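You operate a simulated robot arm through the tools that you are given. There is no shell and no other tool. Be economical: measure what you need, move in short steps, check, and stop when the job is done.

Carry out the task below with a simulated robot arm. There is one attempt and no reset: what you move stays moved.

TASK
Put the red sign from the top of the repack table on top of the brown parcel there. Then take the orange torch and leave it on top of the grey filter.
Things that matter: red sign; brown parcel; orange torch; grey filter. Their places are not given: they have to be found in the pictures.

It is judged by the outcome, as a careful person would: the job done as asked, and still so three seconds after it is handed in. It fails if anything else is knocked over, pushed out of place, dropped, spilled or broken.

THE ROBOT
A 7-joint arm with a two-finger parallel gripper, fixed in place. Base frame: the origin is at the foot of the arm, x ahead of it, y to its left, z up; the work surface is at about z = 0. Lengths are in m, angles in degrees, forces in N, time in s.
With the tool pointing down near the work surface it reaches from about 0.24 to 0.62 m from the base axis. Its first joint turns from -66.0 to 66.0 degrees. Payload 2.6 kg.
Tool frame: the origin (TCP) lies between the finger pads and is the grasp point; the fingertips stand 0.03 m ahead of it; z points along the fingers, y is the line along which they close. The gripper opens to 0.094 m. The fingers are 0.028 m wide and 0.01 m thick; the gripper's body (0.05 by 0.096 m) begins 0.055 m behind the TCP.
Orientation is that of the tool frame in the base frame, as [roll, pitch, yaw] about the fixed x, y, z axes, in that order (R = Rz(yaw) Ry(pitch) Rx(roll)). With the fingers straight down and closing along the base's y, the tool's x points along the base's -x, its y along +y and its z along -z.

THE INTERFACE
- The arm moves only by the tool step_arm. Its argument "steps" is a list of rows, each a list of 7 numbers: the shift along the tool's x, y, z in m, then the turn, a rotation vector about the tool's x, y, z in degrees, then the opening, from 0 (shut) to 1 (fully open). In form: [[dx, dy, dz, rx, ry, rz, jaw], ...]. A call has 1 to 20 rows; each row shifts and turns the commanded pose from where the row before left it, along the tool's axes as they then stand. A row lasts 0.2 s, in which the tool goes at most 0.05 m and 8.6 degrees; a call with a longer step from one row to the next is refused whole, and so is a gripper value outside its range. A pose out of reach is approached as far as the arm can. The call stops where the force on the tool passes 40 N (or 10 N more than at its start, if that is more) or the arm is blocked; 0.2 s more then pass. The fingers move at their own pace (about 0.072 m/s each) and stop on an object; they squeeze with about 32 N. The grip force told is the motor's: it shows also when the fingers shut on nothing. Time passes only in rows, and 0.2 s behind the last, so rows that do not move let the fingers close. It gives the time, the measured TCP pose, the force on the tool (base axes), the opening and the grip force at its end, in the units of the frame above (readings bear some noise), and new pictures: "show" is both (left out), scene, wrist or none.
- Cameras (640 x 400 px; columns grow to the right, rows downward): "scene" is fixed at [0.0423, 0.4388, 0.5629]; the picture's right is [-0.71, -0.70, 0.00], its down [-0.41, 0.41, -0.81] and it looks along [0.57, -0.58, -0.58] (base axes); focal length 283 px, centre (320, 200). "wrist" rides on the gripper at [-0.037, 0, -0.058] in the tool frame; the picture's right is [0.00, -1.00, 0.00], its down [0.97, 0.00, -0.24] and it looks along [0.24, 0.00, 0.97] (tool axes); focal length 218 px, centre (320, 200).
- locate(camera, pixels): there is no depth. For up to 12 entries [column, row, z] of the newest picture of that camera ("zoom" is the newest enlarged one), the place [x, y] in the base frame at which the ray of that pixel passes the height z, good to about 0.002 m. No time passes.
- inspect(camera, box): a new picture of the part [left, top, right, bottom] of that camera's present view, enlarged. No time passes.
- hand_in(): hands the job in; it is judged then, once.

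Work in short steps. Measure before you move; look again where a grasp or a placing could have gone wrong, and mend it. You have 80 turns and 120 pictures in all, the two below and enlarged ones among them. Open the gripper and draw the arm clear of the work before you hand the job in, unless the task says otherwise; then end with one line.

The tools are called after "Emit:" as a command line: name --pt "numbers of a row" for each row, then --argument value for the rest, lists and objects as JSON in quotes. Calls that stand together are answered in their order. step_arm: Moves the arm, as the interface text tells. Its arguments: {"type":"object","properties":{"steps":{"type":"array","items":{"type":"array","items":{"type":"number"}}},"show":{"type":"string","enum":["both","scene","wrist","none"]}},"required":["steps"]} The other tools are called the same way: locate (camera, pixels) gives the place at which the rays of pixels pass given heights; inspect (camera, box) takes an enlarged picture of a part of a camera's view; hand_in () hands the job in.

At the start:

```text
clock: 0.0
position: [0.3987, 0.0584, 0.3796]
ee_rot: [-180.0, 0.1, -180.0]
contact_force: [0.0, 0.3, 0.7]
width: 0.094
grasp_force: 0.0
```

scene: 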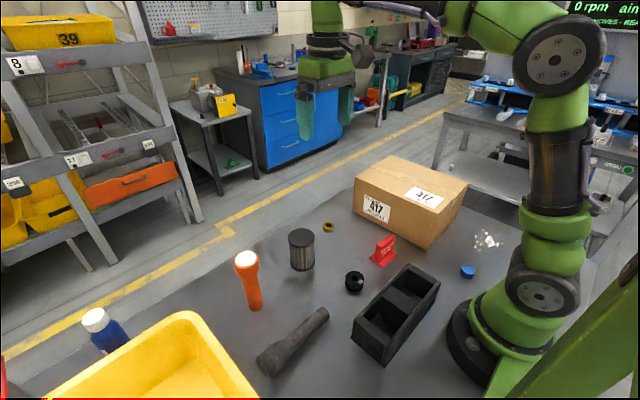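
wrist: 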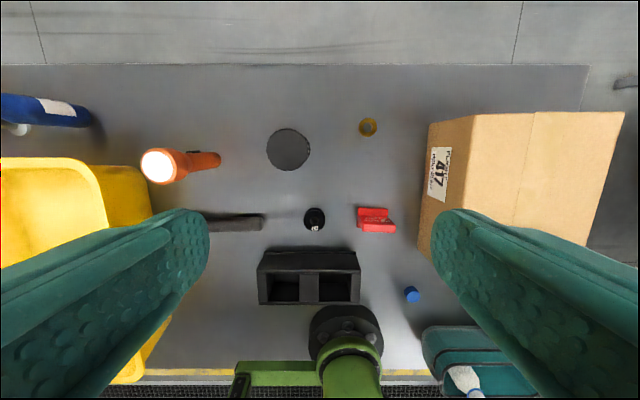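

The red sign is at about scene (383,252), the torch stands at (247,280), the filter at (302,250) and the parcel at (410,200). I'll enlarge these views and locate key pixels.

Emit:
inspect --camera "scene" --box '[220, 210, 420, 335]'

Emit:
inspect --camera "wrist" --box '[340, 190, 420, 240]'

Emit:
locate --camera "scene" --pixels '[[372, 261, 0], [384, 267, 0], [397, 256, 0], [254, 308, 0], [302, 268, 0], [391, 249, 0], [245, 258, 0.13], [301, 237, 0.08], [395, 156, 0.14], [468, 181, 0.14], [430, 208, 0.14], [356, 177, 0.14]]'

Emit:
locate --camera "wrist" --pixels '[[358, 207, 0], [395, 232, 0], [358, 232, 0], [288, 150, 0.08], [160, 166, 0.14], [218, 159, 0], [477, 113, 0.14], [623, 112, 0.14], [588, 245, 0.14], [440, 208, 0.14]]'

```text
3.20 times, centred on (320, 272) of scene
```

zoom: 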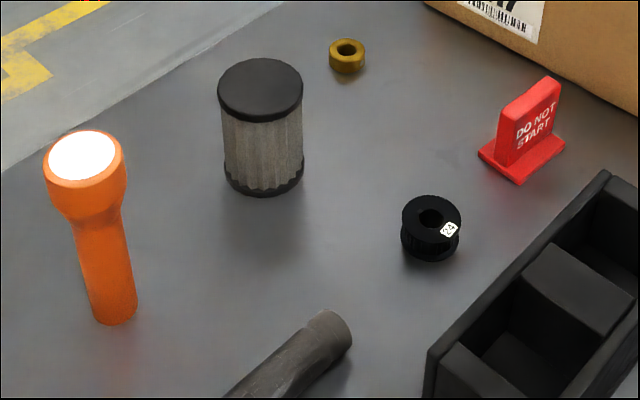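

```text
8.00 times, centred on (380, 215) of wrist
```

zoom: 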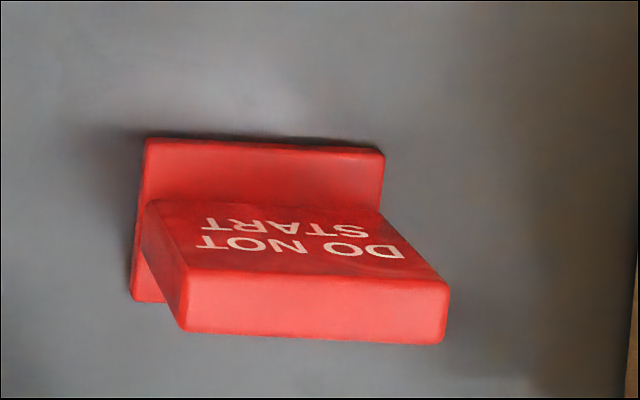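

```text
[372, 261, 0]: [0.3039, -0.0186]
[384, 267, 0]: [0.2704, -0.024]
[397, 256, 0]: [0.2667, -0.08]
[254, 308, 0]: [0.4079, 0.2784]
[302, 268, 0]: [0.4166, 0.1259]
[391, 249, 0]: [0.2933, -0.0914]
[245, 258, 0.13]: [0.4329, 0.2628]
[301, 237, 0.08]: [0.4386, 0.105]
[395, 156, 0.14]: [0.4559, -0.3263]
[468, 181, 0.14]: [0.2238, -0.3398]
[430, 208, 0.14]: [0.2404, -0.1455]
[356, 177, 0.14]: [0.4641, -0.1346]
```

```text
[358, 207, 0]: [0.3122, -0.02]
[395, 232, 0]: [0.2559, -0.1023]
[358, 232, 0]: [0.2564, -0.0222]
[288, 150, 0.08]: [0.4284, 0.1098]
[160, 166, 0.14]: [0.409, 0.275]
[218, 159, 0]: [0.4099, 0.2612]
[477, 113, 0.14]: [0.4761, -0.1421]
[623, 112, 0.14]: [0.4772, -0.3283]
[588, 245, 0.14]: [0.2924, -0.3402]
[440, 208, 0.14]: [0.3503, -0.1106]
```

Emit:
inspect --camera "scene" --box '[340, 145, 480, 275]'

Emit:
inspect --camera "wrist" --box '[345, 100, 640, 280]'

Emit:
locate --camera "wrist" --pixels '[[362.5, 223.75, 0.06], [396.2, 225.2, 0.06], [362.8, 231.5, 0.06], [395.4, 233, 0.06], [358.1, 207.3, 0.008], [387.9, 208.8, 0.008], [356.6, 227.5, 0.008]]'

```text
3.08 times, centred on (410, 210) of scene
```

zoom: 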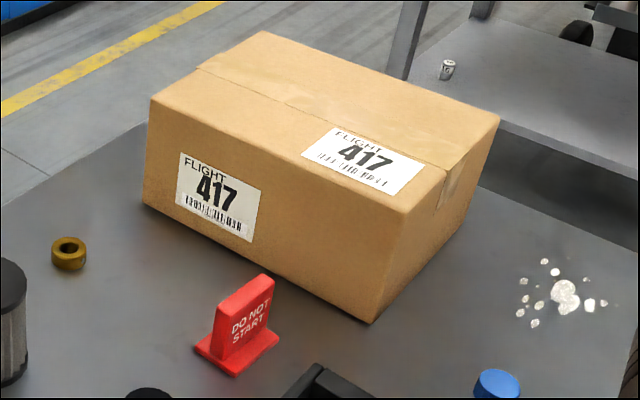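

```text
2.17 times, centred on (492, 190) of wrist
```

zoom: 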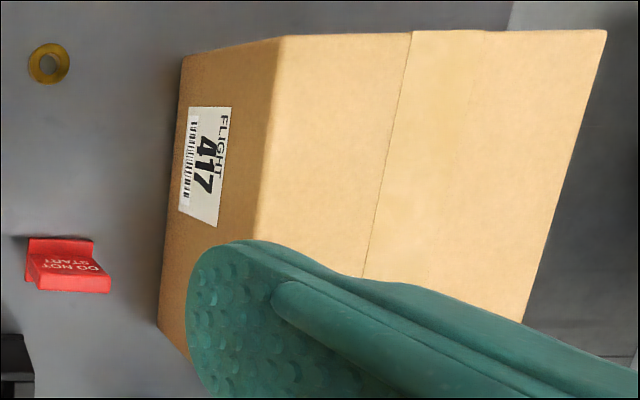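

```text
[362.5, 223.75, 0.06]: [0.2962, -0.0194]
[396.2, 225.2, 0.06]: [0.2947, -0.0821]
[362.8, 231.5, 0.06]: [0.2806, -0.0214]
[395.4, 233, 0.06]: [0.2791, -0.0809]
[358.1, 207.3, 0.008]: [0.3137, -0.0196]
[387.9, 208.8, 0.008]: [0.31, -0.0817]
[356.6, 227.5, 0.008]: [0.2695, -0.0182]
```

Parcel top is about z=0.13, with its near-left top corner at (0.474,-0.147). The sign's panel centre is about (0.288,-0.051), 0.062 wide along y and 0.015 thick along x. I'll move above it and turn so the jaws close along x.

Emit:
step_arm --pt "0.0184 -0.0182 0.025 0 0 0 1" --pt "0.0184 -0.0182 0.025 0 0 0 1" --pt "0.0184 -0.0182 0.025 0 0 0 1" --pt "0.0184 -0.0182 0.025 0 0 0 1" --pt "0.0184 -0.0182 0.025 0 0 0 1" --pt "0.0184 -0.0182 0.025 0 0 0 1" --pt "0 0 0 0 0 -8.18 1" --pt "0 0 0 0 0 -8.18 1" --pt "0 0 0 0 0 -8.18 1" --pt "0 0 0 0 0 -8.18 1" --pt "0 0 0 0 0 -8.18 1" --pt "0 0 0 0 0 -8.18 1" --pt "0 0 0 0 0 -8.18 1" --pt "0 0 0 0 0 -8.18 1" --pt "0 0 0 0 0 -8.18 1" --pt "0 0 0 0 0 -8.18 1" --pt "0 0 0 0 0 -8.18 1"

```text
clock: 3.6
position: [0.29, -0.0514, 0.2292]
ee_rot: [179.9, 0.0, -89.7]
contact_force: [0.5, -0.8, -0.1]
width: 0.0939
grasp_force: 0.0
```

scene: 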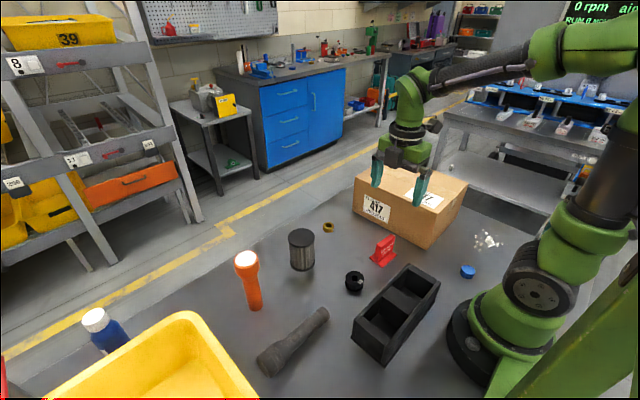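
wrist: 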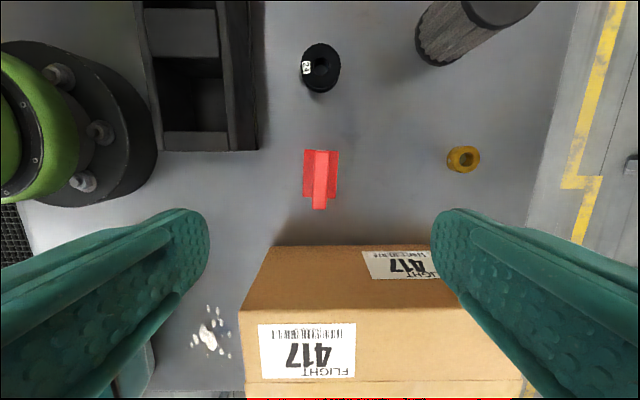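

Now the sign is seen from above at wrist (320,180); measuring it, the black tray's near edge and the parcel edge.

Emit:
inspect --camera "wrist" --box '[270, 130, 370, 230]'

Emit:
locate --camera "wrist" --pixels '[[305, 150, 0.008], [338, 151, 0.008], [303, 196, 0.008], [336, 198, 0.008], [313, 209, 0.06], [326, 209, 0.06], [315, 152, 0.06], [329, 152, 0.06], [248, 150, 0.06], [275, 247, 0], [241, 310, 0.13], [258, 150, 0]]'

Emit:
locate --camera "scene" --pixels '[[408, 264, 0.06], [440, 279, 0.06], [376, 244, 0.06], [392, 235, 0.06], [436, 213, 0.13], [470, 182, 0.13], [355.5, 177, 0.13]]'

```text
4.00 times, centred on (320, 180) of wrist
```

zoom: 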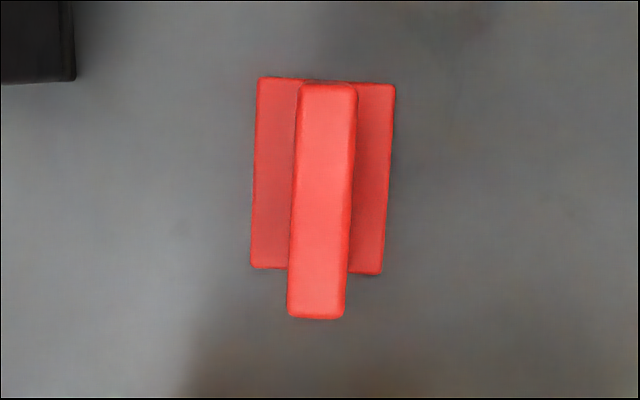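

```text
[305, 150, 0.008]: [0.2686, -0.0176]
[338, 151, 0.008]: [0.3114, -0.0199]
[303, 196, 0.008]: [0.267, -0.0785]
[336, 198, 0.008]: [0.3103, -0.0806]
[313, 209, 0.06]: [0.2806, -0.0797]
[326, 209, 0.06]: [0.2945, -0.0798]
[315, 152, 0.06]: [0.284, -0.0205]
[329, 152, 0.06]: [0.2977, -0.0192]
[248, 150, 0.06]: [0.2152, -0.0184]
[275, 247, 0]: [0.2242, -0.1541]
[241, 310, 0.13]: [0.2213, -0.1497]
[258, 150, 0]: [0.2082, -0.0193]
```

```text
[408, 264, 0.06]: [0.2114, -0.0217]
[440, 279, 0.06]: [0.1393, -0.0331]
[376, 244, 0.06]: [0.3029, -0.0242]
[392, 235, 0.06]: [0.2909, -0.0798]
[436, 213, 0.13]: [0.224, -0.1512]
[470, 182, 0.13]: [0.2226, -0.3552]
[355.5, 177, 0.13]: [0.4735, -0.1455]
```

Panel centre ≈ (0.289,-0.050), turned about -3°. Tray edge is at x≤0.215, so it's clear. Descending with jaws at 0.7 to TCP z 0.047.

Emit:
step_arm --pt "0 0.001 0.03 0 0 3 0.7" --pt "-0.001 0 0.04 0 0 0 0.7" --pt "0 0 0.04 0 0 0 0.7" --pt "0 0 0.03 0 0 0 0.7" --pt "0 0 0.022 0 0 0 0.7" --pt "0 0 0.02 0 0 0 0.7" --pt "0 0 0 0 0 0 0.7"

```text
clock: 5.2
position: [0.2884, -0.0501, 0.0478]
ee_rot: [-180.0, 0.0, -93.0]
contact_force: [0.2, -0.4, -0.1]
width: 0.0656
grasp_force: 0.1
```

scene: 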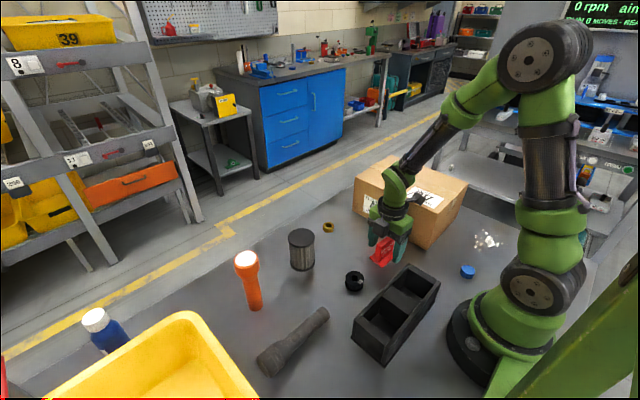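
wrist: 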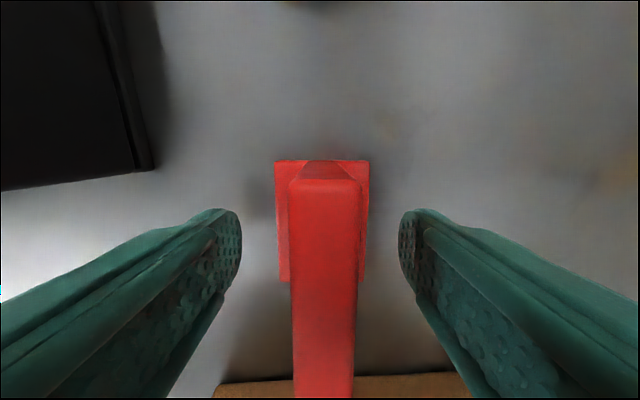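

The panel is centred between the pads. Closing, then lifting a little.

Emit:
step_arm --pt "0 0 0 0 0 0 0" --pt "0 0 0 0 0 0 0" --pt "0 0 0 0 0 0 0" --pt "0 0 0 0 0 0 0" --pt "0 0 -0.03 0 0 0 0" --pt "0 0 -0.05 0 0 0 0" --pt "0 0 -0.05 0 0 0 0" --pt "0 0 -0.04 0 0 0 0" --pt "0 0 0 0 0 0 0"

```text
clock: 7.2
position: [0.2884, -0.0484, 0.2198]
ee_rot: [179.9, 0.0, -92.9]
contact_force: [-0.5, 0.1, 0.6]
width: 0.0001
grasp_force: 32.6
```

scene: 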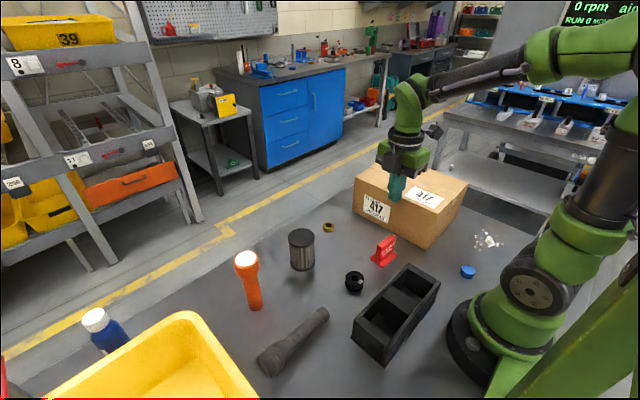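
wrist: 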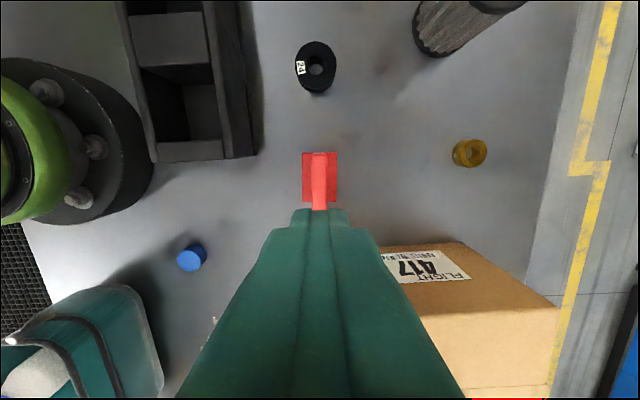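

The jaws shut on nothing (width 0) and the sign is still on the table. I'll look at it closely before retrying.

Emit:
inspect --camera "scene" --box '[350, 220, 430, 280]'

Emit:
inspect --camera "wrist" --box '[280, 130, 360, 230]'

```text
6.67 times, centred on (390, 250) of scene
```

zoom: 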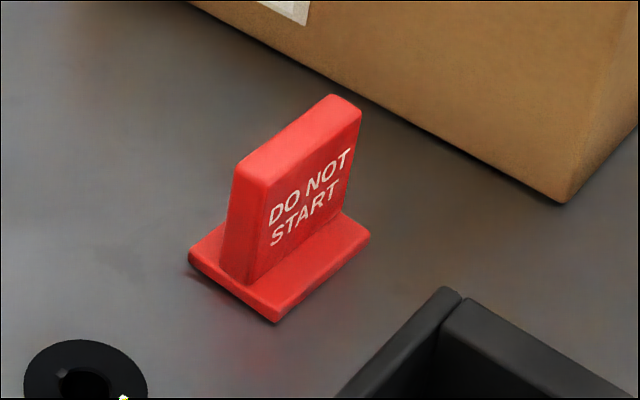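

```text
4.00 times, centred on (320, 180) of wrist
```

zoom: 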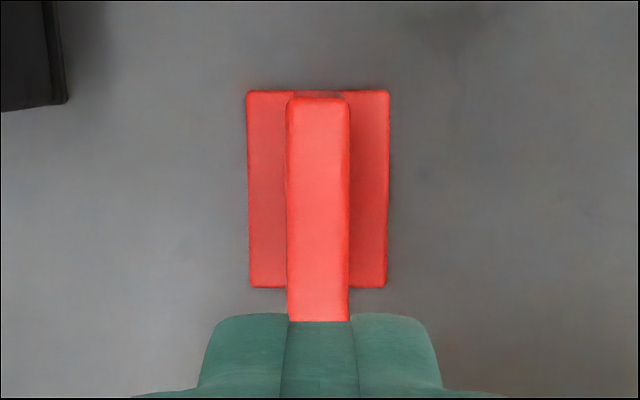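

Emit:
locate --camera "zoom" --pixels '[[248, 91, 0.008], [390, 91, 0.008], [250, 287, 0.008], [386, 287, 0.008], [287, 99, 0.06], [350, 99, 0.06], [287, 318, 0.06], [349, 318, 0.06]]'

Emit:
step_arm --pt "0 0 0 0 0 0 0.7" --pt "0 0 0 0 0 0 0.7" --pt "0.001 0 0.04 0 0 0 0.7" --pt "0.001 0 0.04 0 0 0 0.7" --pt "0 0 0.04 0 0 0 0.7" --pt "0 0 0.035 0 0 0 0.7" --pt "0 0 0.02 0 0 0 0.7" --pt "0 0 0 0 0 0 0.2" --pt "0 0 0 0 0 0 0" --pt "0 0 0 0 0 0 0" --pt "0 0 0 0 0 0 0"

```text
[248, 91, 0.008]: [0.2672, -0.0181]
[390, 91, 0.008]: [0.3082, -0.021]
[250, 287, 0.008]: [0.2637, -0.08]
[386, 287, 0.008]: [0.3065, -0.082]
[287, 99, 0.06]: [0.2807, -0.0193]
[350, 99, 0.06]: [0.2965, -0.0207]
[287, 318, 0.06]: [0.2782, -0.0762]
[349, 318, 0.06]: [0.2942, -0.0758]
```

```text
clock: 9.6
position: [0.2895, -0.0511, 0.0413]
ee_rot: [180.0, 0.0, -93.0]
contact_force: [-0.6, -0.2, -0.6]
width: 0.02
grasp_force: 32.3
```

scene: 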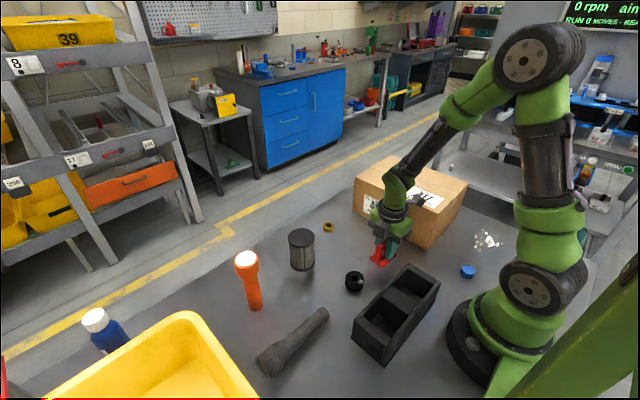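
wrist: 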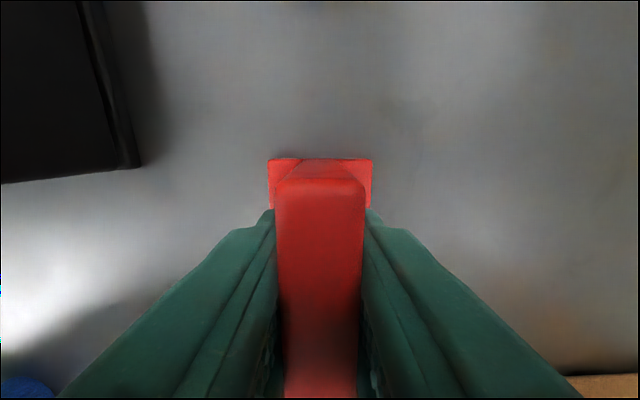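

The jaws now hold at 0.020 m width. I'll lift slowly and check for slip.

Emit:
step_arm --pt "0 0 0 0 0 0 0" --pt "0 0 -0.003 0 0 0 0" --pt "0 0 -0.003 0 0 0 0" --pt "0 0 -0.004 0 0 0 0"

```text
clock: 10.6
position: [0.2874, -0.0514, 0.0517]
ee_rot: [179.9, 0.0, -92.9]
contact_force: [0.2, 0.9, -1.5]
width: 0.0198
grasp_force: 32.5
```

scene: 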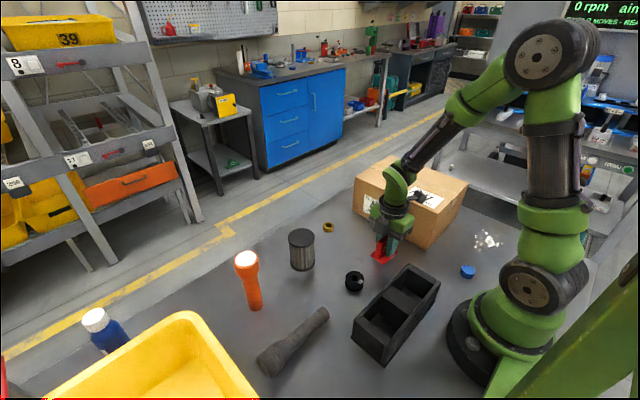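
wrist: 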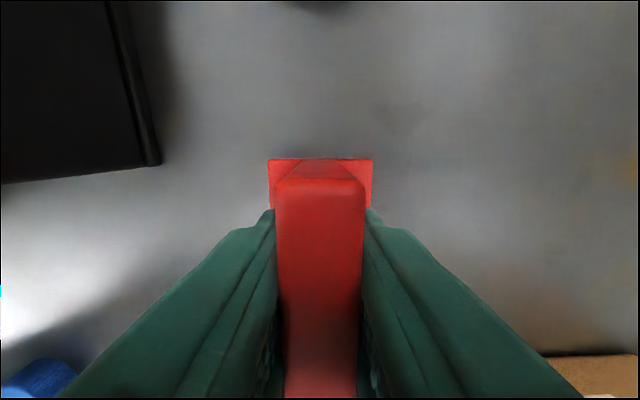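

It is held (picture moves with the gripper). Lifting slowly on.

Emit:
step_arm --pt "0 0 -0.006 0 0 0 0" --pt "0 0 -0.008 0 0 0 0" --pt "0 0 -0.01 0 0 0 0" --pt "0 0 -0.01 0 0 0 0" --pt "0 0 -0.01 0 0 0 0" --pt "0 0 -0.01 0 0 0 0" --pt "0 0 -0.01 0 0 0 0" --pt "0 0 -0.01 0 0 0 0" --pt "0 0 -0.01 0 0 0 0" --pt "0 0 -0.01 0 0 0 0" --pt "0 0 -0.01 0 0 0 0" --pt "0 0 -0.01 0 0 0 0" --pt "0 0 -0.01 0 0 0 0" --pt "0 0 -0.01 0 0 0 0" --pt "0 0 -0.01 0 0 0 0" --pt "0 0 -0.008 0 0 0 0" --pt "0 0 -0.006 0 0 0 0"

```text
clock: 14.2
position: [0.2884, -0.0519, 0.2108]
ee_rot: [-179.9, 0.0, -93.1]
contact_force: [0.1, 0.3, -1.3]
width: 0.0199
grasp_force: 32.0
```

scene: 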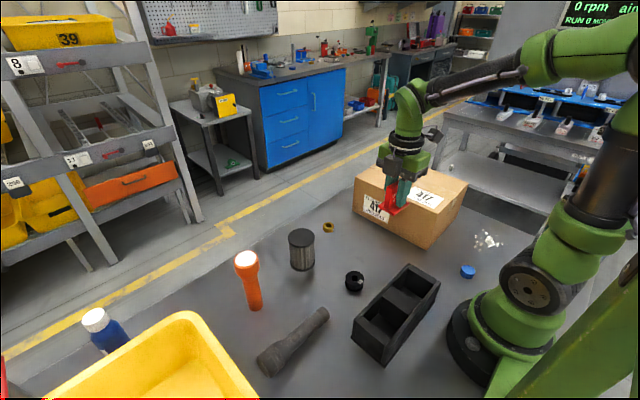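
wrist: 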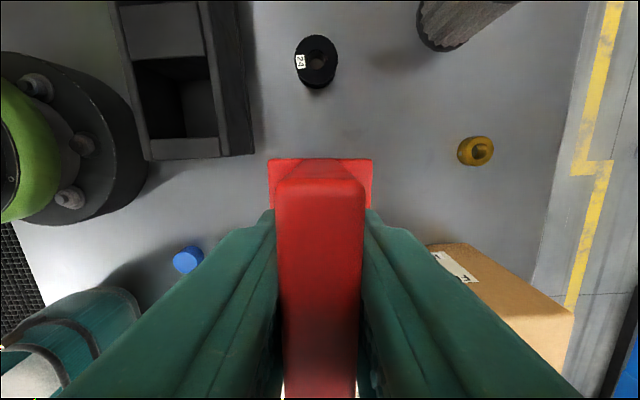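

Moving over the parcel's centre (0.345,-0.24) with the sign's bottom at about z 0.17.

Emit:
step_arm --pt "0.0154 -0.0055 -0.001 0 0 0 0" --pt "0.0154 -0.0055 0 0 0 0 0" --pt "0.0154 -0.0055 0 0 0 0 0" --pt "0.0154 -0.0055 0 0 0 0 0" --pt "0.0154 -0.0055 0 0 0 0 0" --pt "0.0154 -0.0055 0 0 0 0 0" --pt "0.0154 -0.0055 0 0 0 0 0" --pt "0.0154 -0.0055 0 0 0 0 0" --pt "0.0154 -0.0055 0 0 0 0 0" --pt "0.0154 -0.0055 0 0 0 0 0" --pt "0.0154 -0.0055 0 0 0 0 0" --pt "0.0154 -0.0058 0 0 0 0 0" --pt "0 0 0 0 0 0 0"

```text
clock: 17.0
position: [0.3455, -0.2398, 0.2127]
ee_rot: [180.0, 0.1, -93.0]
contact_force: [-1.0, -0.3, -0.9]
width: 0.0198
grasp_force: 32.2
```

scene: 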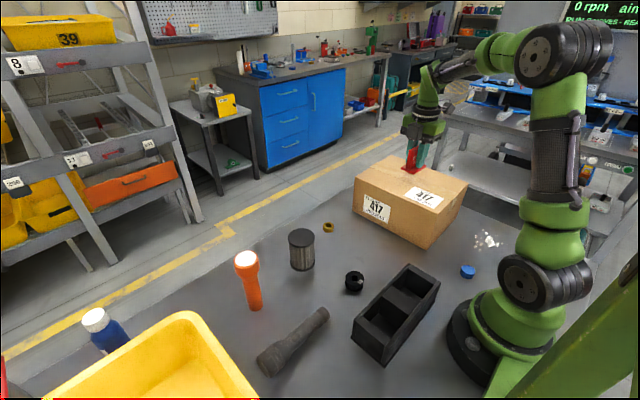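
wrist: 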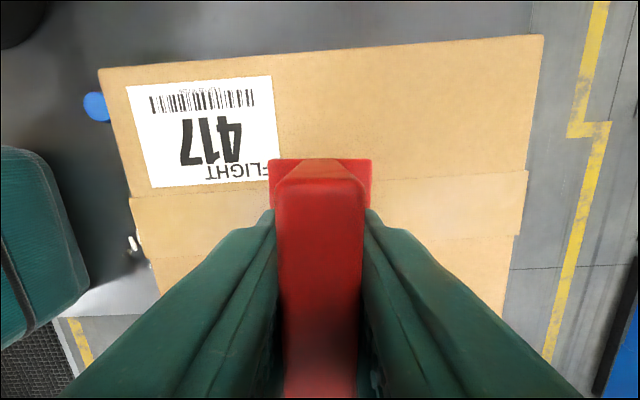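

Well over the parcel. Lowering gently toward contact, expected near TCP z 0.172.

Emit:
step_arm --pt "0 0 0.01 0 0 0 0" --pt "0 0 0.01 0 0 0 0" --pt "0 0 0.008 0 0 0 0" --pt "0 0 0.005 0 0 0 0" --pt "0 0 0.003 0 0 0 0" --pt "0 0 0.002 0 0 0 0" --pt "0 0 0 0 0 0 0"

Emit:
inspect --camera "scene" --box '[350, 120, 480, 220]'

```text
clock: 18.6
position: [0.3451, -0.2389, 0.173]
ee_rot: [-180.0, -0.1, -93.0]
contact_force: [-0.8, -0.2, -1.2]
width: 0.02
grasp_force: 32.0
```

scene: 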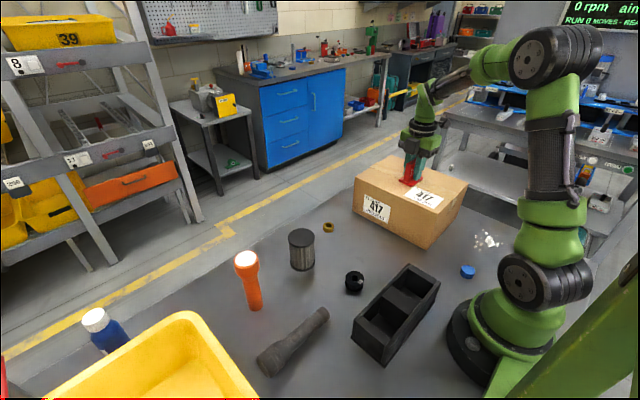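
wrist: 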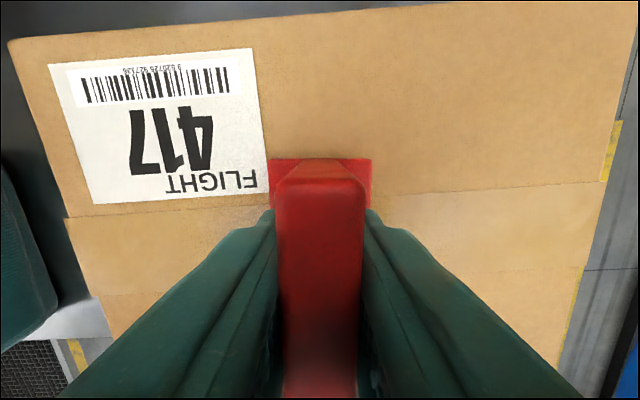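

```text
4.00 times, centred on (415, 170) of scene
```

zoom: 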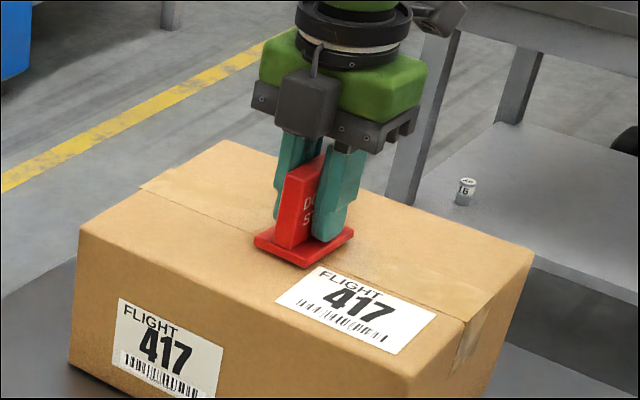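

Not yet in contact (vertical force -1.2 N, as when held). Lowering in 1 mm steps.

Emit:
step_arm --pt "0 0 0.001 0 0 0 0" --pt "0 0 0.001 0 0 0 0" --pt "0 0 0 0 0 0 0" --show "none"

```text
clock: 19.4
position: [0.3436, -0.2404, 0.1714]
ee_rot: [-179.9, 0.0, -93.0]
contact_force: [-0.5, -0.7, -1.4]
width: 0.02
grasp_force: 32.1
```

Emit:
step_arm --pt "0 0 0.001 0 0 0 0" --pt "0 0 0.001 0 0 0 0" --pt "0 0 0 0 0 0 0" --show "none"

```text
clock: 20.2
position: [0.3439, -0.2395, 0.1695]
ee_rot: [180.0, 0.0, -93.0]
contact_force: [0.5, 1.0, -1.2]
width: 0.0199
grasp_force: 31.9
```

Emit:
step_arm --pt "0 0 0.001 0 0 0 0" --pt "0 0 0.001 0 0 0 0" --pt "0 0 0 0 0 0 0" --show "none"

Emit:
inspect --camera "scene" --box '[390, 155, 440, 195]'

```text
clock: 21.0
position: [0.3451, -0.2398, 0.1708]
ee_rot: [-179.9, 0.0, -92.9]
contact_force: [-6.1, 6.6, 23.0]
width: 0.0198
grasp_force: 32.0
```

```text
10.00 times, centred on (415, 175) of scene
```

zoom: 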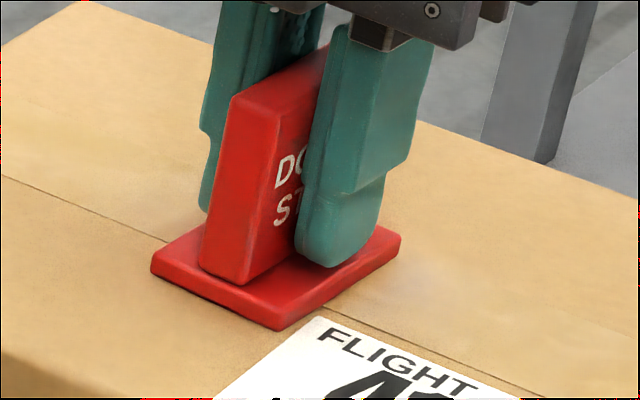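

Contact (23 N). Backing off 1 mm to relieve the pressure, then opening and rising.

Emit:
step_arm --pt "0 0 -0.001 0 0 0 0" --pt "0 0 0 0 0 0 0.5" --pt "0 0 0 0 0 0 0.5" --pt "0 0 0 0 0 0 0.5" --pt "0 0 -0.01 0 0 0 0.5" --pt "0 0 -0.03 0 0 0 0.5" --pt "0 0 -0.05 0 0 0 0.5" --pt "0 0 -0.05 0 0 0 0.5" --pt "0 0 -0.02 0 0 0 0.5"

Emit:
inspect --camera "scene" --box '[350, 120, 480, 220]'

```text
clock: 23.0
position: [0.3435, -0.2383, 0.3271]
ee_rot: [-180.0, 0.0, -92.9]
contact_force: [1.3, 0.1, 0.1]
width: 0.0469
grasp_force: 0.0
```

scene: 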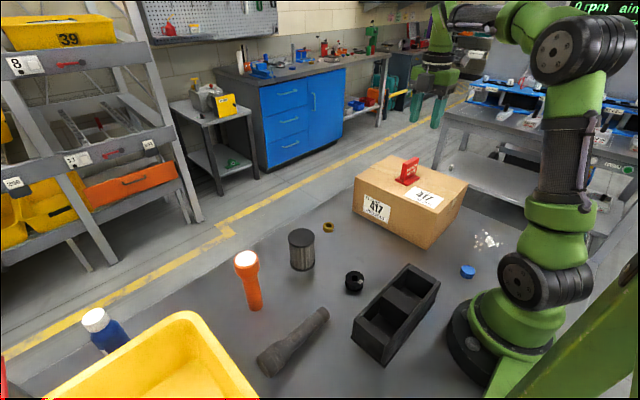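
wrist: 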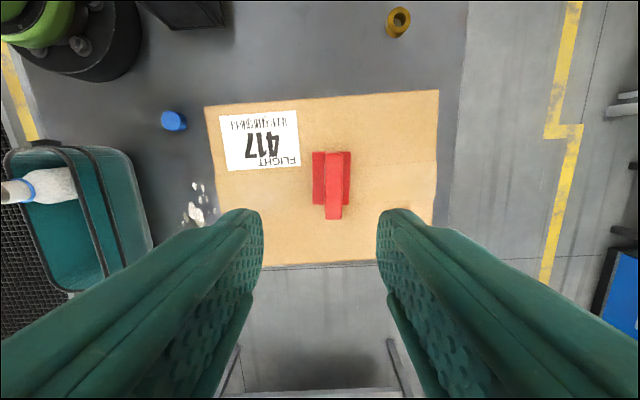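

```text
4.00 times, centred on (415, 170) of scene
```

zoom: 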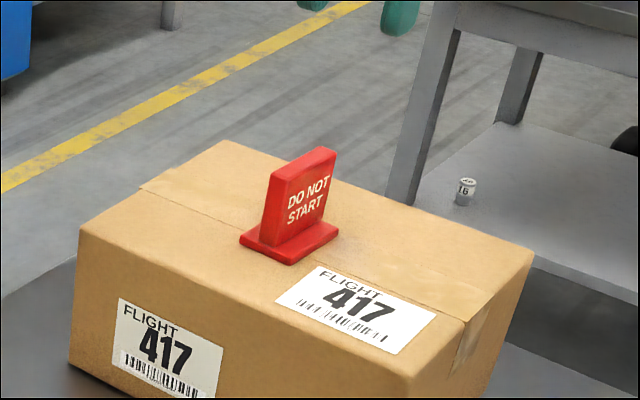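

The sign stands upright on the parcel. Next I travel over to the torch at about (0.412,0.268), staying high, and measure the bin rim from the scene.

Emit:
step_arm --pt "-0.0364 -0.003 0 0 0 0 1" --pt "-0.0364 -0.003 0 0 0 0 1" --pt "-0.0364 -0.003 0 0 0 0 1" --pt "-0.0364 -0.003 0 0 0 0 1" --pt "-0.0364 -0.003 0 0 0 0 1" --pt "-0.0364 -0.003 0 0 0 0 1" --pt "-0.0364 -0.003 0 0 0 0 1" --pt "-0.0364 -0.003 0 0 0 0 1" --pt "-0.0364 -0.003 0 0 0 0 1" --pt "-0.0364 -0.003 0 0 0 0 1" --pt "-0.0364 -0.003 0 0 0 0 1" --pt "-0.0364 -0.003 0 0 0 0 1" --pt "-0.0364 -0.003 0 0 0 0 1" --pt "-0.0364 -0.003 0 0 0 0 1" --pt "0 0 0 0 0 0 1"

Emit:
locate --camera "scene" --pixels '[[190, 312, 0.08], [190, 312, 0.12], [259, 398, 0.08], [259, 398, 0.12]]'

```text
clock: 26.2
position: [0.4145, 0.2663, 0.3269]
ee_rot: [180.0, 0.0, -92.9]
contact_force: [-0.6, 0.4, -0.1]
width: 0.0941
grasp_force: 0.0
```

scene: 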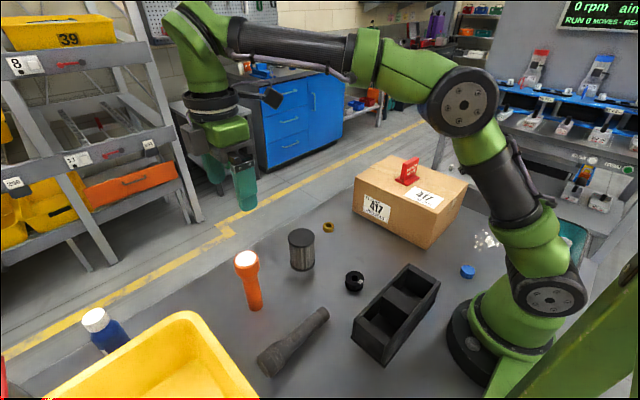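
wrist: 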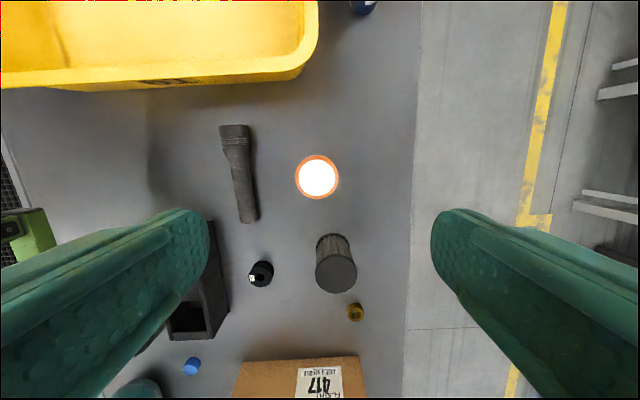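

```text
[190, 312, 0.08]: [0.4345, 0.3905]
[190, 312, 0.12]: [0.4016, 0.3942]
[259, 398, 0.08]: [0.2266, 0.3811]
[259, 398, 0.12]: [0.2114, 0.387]
```

Emit:
locate --camera "wrist" --pixels '[[317, 177, 0.152], [295, 177, 0.152], [339, 177, 0.152], [317, 155, 0.152], [317, 199, 0.152], [336, 273, 0.09], [315, 273, 0.09], [357, 273, 0.09]]'

Emit:
inspect --camera "scene" --box '[220, 220, 330, 320]'

Emit:
inspect --camera "wrist" --box '[270, 140, 390, 310]'

```text
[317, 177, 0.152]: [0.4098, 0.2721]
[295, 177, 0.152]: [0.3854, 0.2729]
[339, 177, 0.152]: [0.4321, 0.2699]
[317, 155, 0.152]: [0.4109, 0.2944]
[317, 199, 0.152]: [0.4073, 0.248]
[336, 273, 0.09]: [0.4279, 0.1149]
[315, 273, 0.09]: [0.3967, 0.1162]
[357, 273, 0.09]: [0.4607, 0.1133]
```

```text
4.00 times, centred on (275, 270) of scene
```

zoom: 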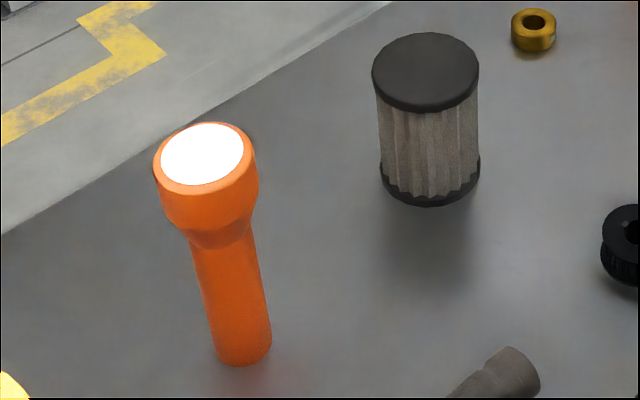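

```text
2.35 times, centred on (330, 225) of wrist
```

zoom: 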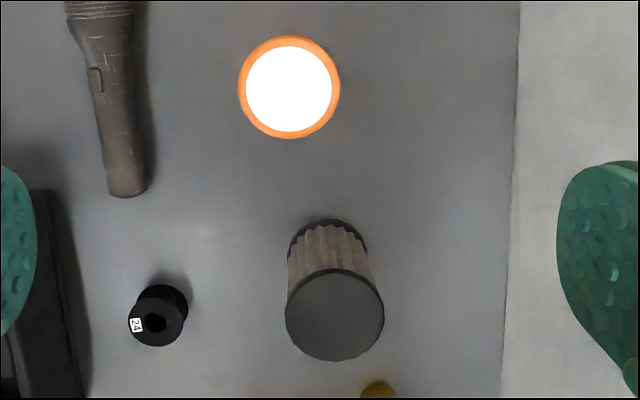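

Torch head centre ≈ (0.409,0.271), 0.046 wide; filter top centre ≈ (0.428,0.1145), 0.064 wide. Descending partway with a correction and checking.

Emit:
step_arm --pt "-0.0038 0.0039 0.03 0 0 0 1" --pt "0 0 0.045 0 0 0 1" --pt "0 0 0.03 0 0 0 1" --pt "0 0 0.015 0 0 0 1" --pt "0 0 0 0 0 0 1"

```text
clock: 27.4
position: [0.4084, 0.2717, 0.2069]
ee_rot: [180.0, 0.0, -93.1]
contact_force: [0.5, -0.9, -0.6]
width: 0.0941
grasp_force: 0.0
```

scene: 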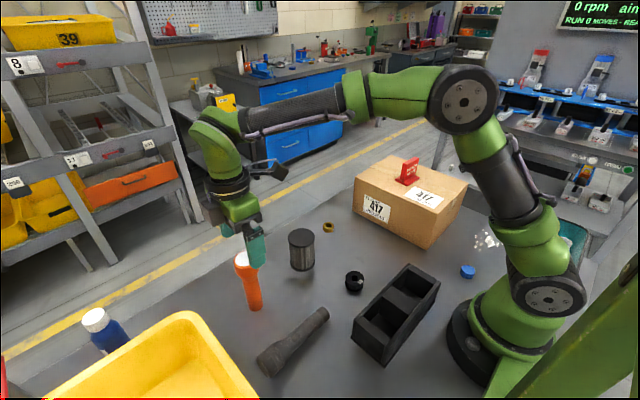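
wrist: 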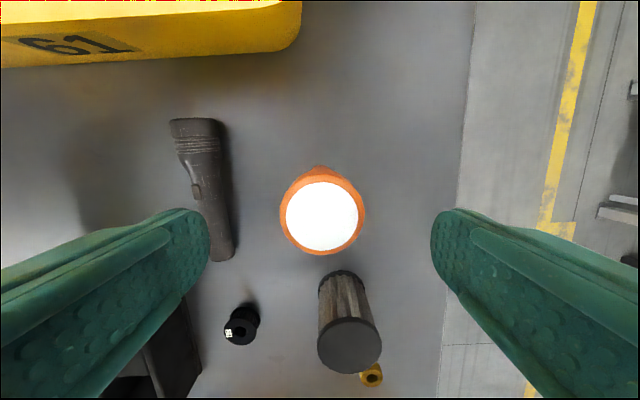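

The torch head is centred between the fingers (wrist col 322). Descending to TCP z 0.128 and closing.

Emit:
locate --camera "wrist" --pixels '[[322, 216, 0.152]]'

Emit:
step_arm --pt "0 0 0.03 0 0 0 1" --pt "0 0 0.025 0 0 0 1" --pt "0 0 0.015 0 0 0 1" --pt "0 0 0.008 0 0 0 1" --pt "0 0 0 0 0 0 0.6" --pt "0 0 0 0 0 0 0.3" --pt "0 0 0 0 0 0 0" --pt "0 0 0 0 0 0 0" --pt "0 0 0 0 0 0 0"

Emit:
inspect --camera "scene" --box '[190, 190, 330, 320]'

```text
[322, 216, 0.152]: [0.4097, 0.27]
```

```text
clock: 29.4
position: [0.4089, 0.2708, 0.1298]
ee_rot: [-180.0, 0.0, -93.0]
contact_force: [-1.1, 0.2, 0.4]
width: 0.0472
grasp_force: 31.8
```

scene: 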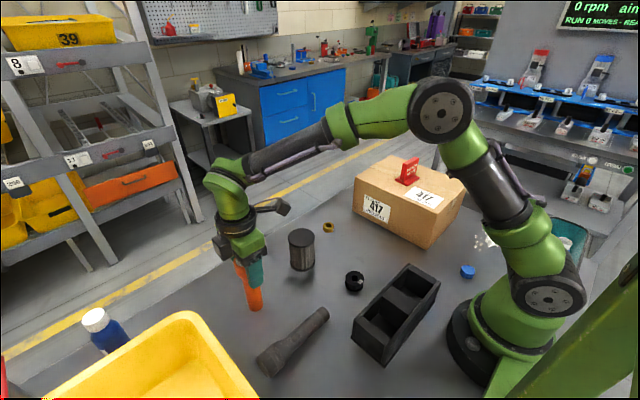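
wrist: 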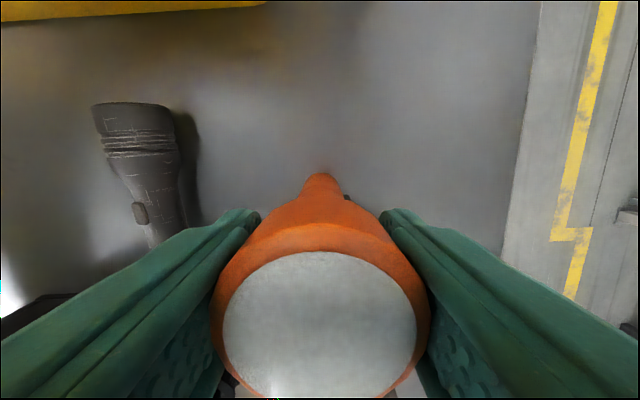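

```text
3.08 times, centred on (260, 255) of scene
```

zoom: 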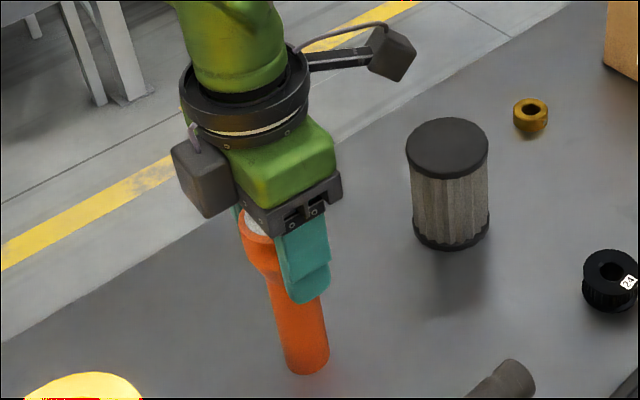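

Holding the head at 0.047 m. Lifting slowly to clear the filter top.

Emit:
step_arm --pt "0 0 -0.003 0 0 0 0" --pt "0 0 -0.006 0 0 0 0" --pt "0 0 -0.01 0 0 0 0" --pt "0 0 -0.01 0 0 0 0" --pt "0 0 -0.01 0 0 0 0" --pt "0 0 -0.01 0 0 0 0" --pt "0 0 -0.01 0 0 0 0" --pt "0 0 -0.01 0 0 0 0" --pt "0 0 -0.01 0 0 0 0" --pt "0 0 -0.01 0 0 0 0" --pt "0 0 -0.01 0 0 0 0" --pt "0 0 -0.01 0 0 0 0" --pt "0 0 -0.01 0 0 0 0" --pt "0 0 -0.01 0 0 0 0" --pt "0 0 -0.006 0 0 0 0" --pt "0 0 0 0 0 0 0"

Emit:
inspect --camera "scene" --box '[190, 150, 350, 290]'

```text
clock: 32.8
position: [0.4091, 0.2707, 0.265]
ee_rot: [179.9, 0.0, -93.0]
contact_force: [-0.2, -0.4, -2.3]
width: 0.0472
grasp_force: 31.9
```

scene: 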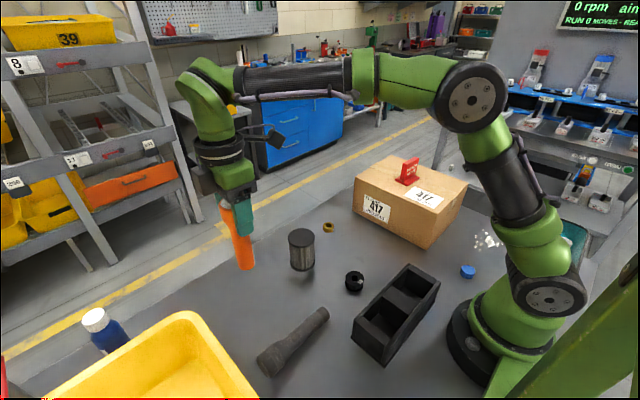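
wrist: 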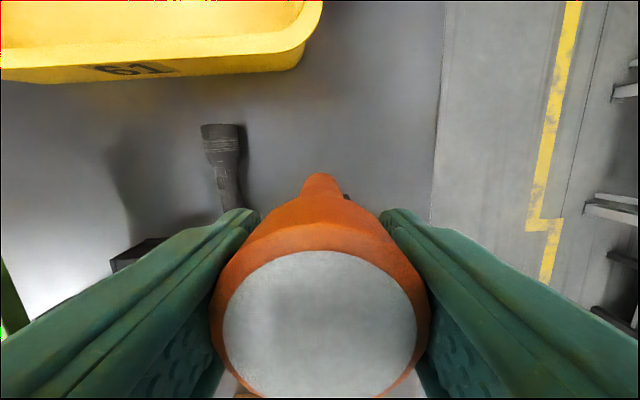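

```text
2.86 times, centred on (270, 220) of scene
```

zoom: 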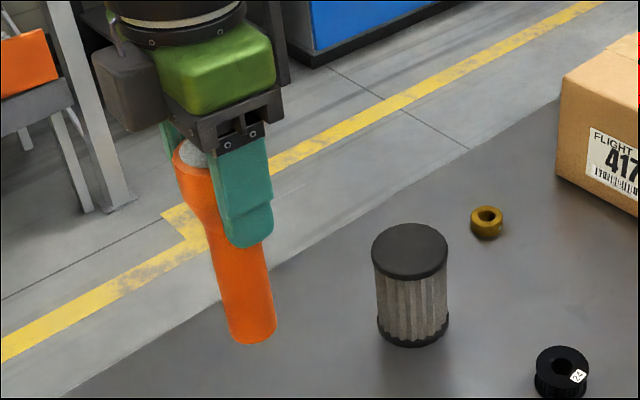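

Torch is hanging straight, bottom at z≈0.136. Moving above the filter at (0.428,0.1145).

Emit:
step_arm --pt "0.0129 -0.00226 0 0 0 0 0" --pt "0.0129 -0.00226 0 0 0 0 0" --pt "0.0129 -0.00226 0 0 0 0 0" --pt "0.0129 -0.00226 0 0 0 0 0" --pt "0.0129 -0.00226 0 0 0 0 0" --pt "0.0129 -0.00226 0 0 0 0 0" --pt "0.0129 -0.00226 0 0 0 0 0" --pt "0.0129 -0.00226 0 0 0 0 0" --pt "0.0129 -0.00226 0 0 0 0 0" --pt "0.0129 -0.00226 0 0 0 0 0" --pt "0.0129 -0.00226 0 0 0 0 0" --pt "0.0129 -0.00226 0 0 0 0 0" --pt "0 0 0 0 0 0 0"

Emit:
inspect --camera "scene" --box '[250, 170, 360, 290]'

```text
clock: 35.6
position: [0.4282, 0.1145, 0.266]
ee_rot: [180.0, -0.1, -93.0]
contact_force: [-0.2, 0.9, -1.9]
width: 0.0469
grasp_force: 31.8
```

scene: 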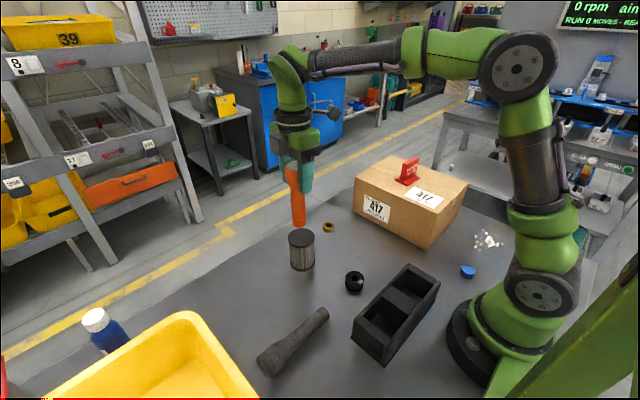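
wrist: 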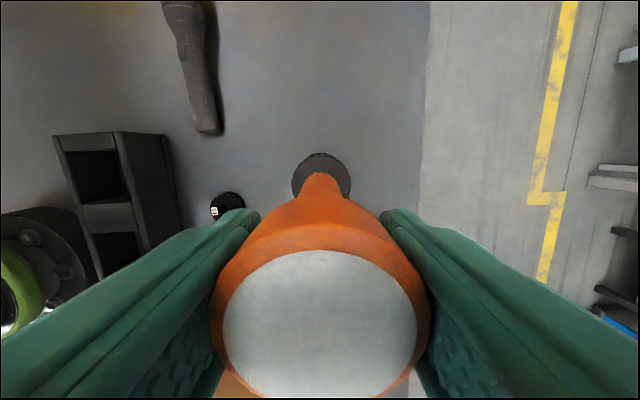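

```text
3.33 times, centred on (305, 230) of scene
```

zoom: 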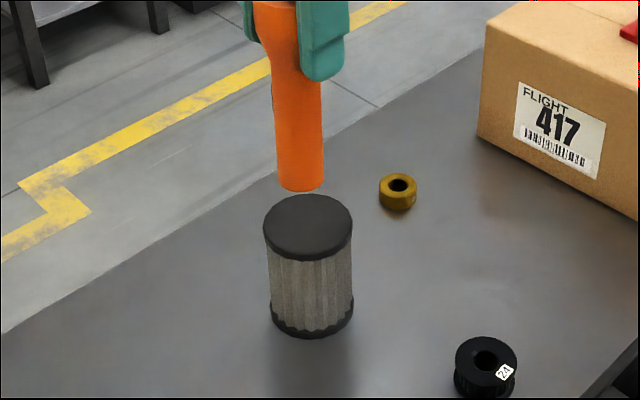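

Emit:
locate --camera "zoom" --pixels '[[300, 177, 0.137], [308, 228, 0.092], [308, 228, 0.088]]'

Emit:
locate --camera "wrist" --pixels '[[292, 180, 0.092], [351, 180, 0.092], [321, 153, 0.092]]'

```text
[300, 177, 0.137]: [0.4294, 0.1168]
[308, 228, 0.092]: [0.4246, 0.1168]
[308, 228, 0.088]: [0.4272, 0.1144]
```

```text
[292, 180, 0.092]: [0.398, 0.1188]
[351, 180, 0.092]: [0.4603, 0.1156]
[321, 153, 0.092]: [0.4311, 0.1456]
```

Aligned within about 2 mm. Lowering to just above expected contact (TCP ≈0.219).

Emit:
step_arm --pt "0 0 0.01 0 0 0 0" --pt "0 0 0.01 0 0 0 0" --pt "0 0 0.01 0 0 0 0" --pt "0 0 0.005 0 0 0 0" --pt "0 0 0.003 0 0 0 0" --pt "0 0 0 0 0 0 0" --show "none"

Emit:
inspect --camera "scene" --box '[275, 200, 335, 280]'

```text
clock: 37.0
position: [0.4286, 0.1144, 0.2278]
ee_rot: [-180.0, 0.0, -93.0]
contact_force: [0.2, 0.1, -2.4]
width: 0.0469
grasp_force: 31.8
```

```text
5.00 times, centred on (305, 240) of scene
```

zoom: 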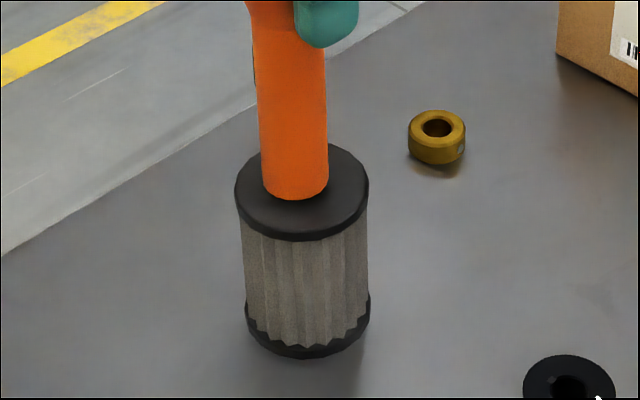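

Emit:
step_arm --pt "0 0 0.002 0 0 0 0" --pt "0 0 0.002 0 0 0 0" --pt "0 0 0.001 0 0 0 0" --pt "0 0 0 0 0 0 0" --show "none"

```text
clock: 38.0
position: [0.4302, 0.1151, 0.2225]
ee_rot: [-180.0, 0.0, -92.9]
contact_force: [0.2, -0.2, -1.3]
width: 0.0473
grasp_force: 32.2
```

Emit:
step_arm --pt "0 0 0.001 0 0 0 0" --pt "0 0 0.001 0 0 0 0" --pt "0 0 0 0 0 0 0" --show "none"

```text
clock: 38.8
position: [0.4293, 0.1152, 0.2197]
ee_rot: [179.9, 0.0, -92.9]
contact_force: [0.3, -0.1, -1.3]
width: 0.0469
grasp_force: 32.2
```

Emit:
step_arm --pt "0 0 0.001 0 0 0 0" --pt "0 0 0 0 0 0 0" --show "none"

Emit:
inspect --camera "scene" --box '[275, 200, 335, 280]'

```text
clock: 39.4
position: [0.4286, 0.1147, 0.2194]
ee_rot: [-179.9, 0.0, -93.0]
contact_force: [-1.4, -0.6, 7.3]
width: 0.0471
grasp_force: 31.7
```

```text
5.00 times, centred on (305, 240) of scene
```

zoom: 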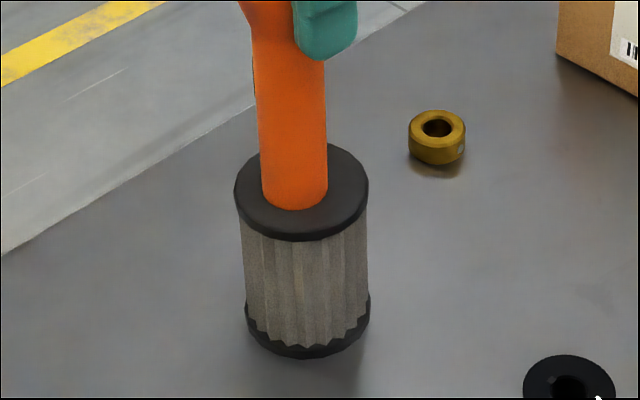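

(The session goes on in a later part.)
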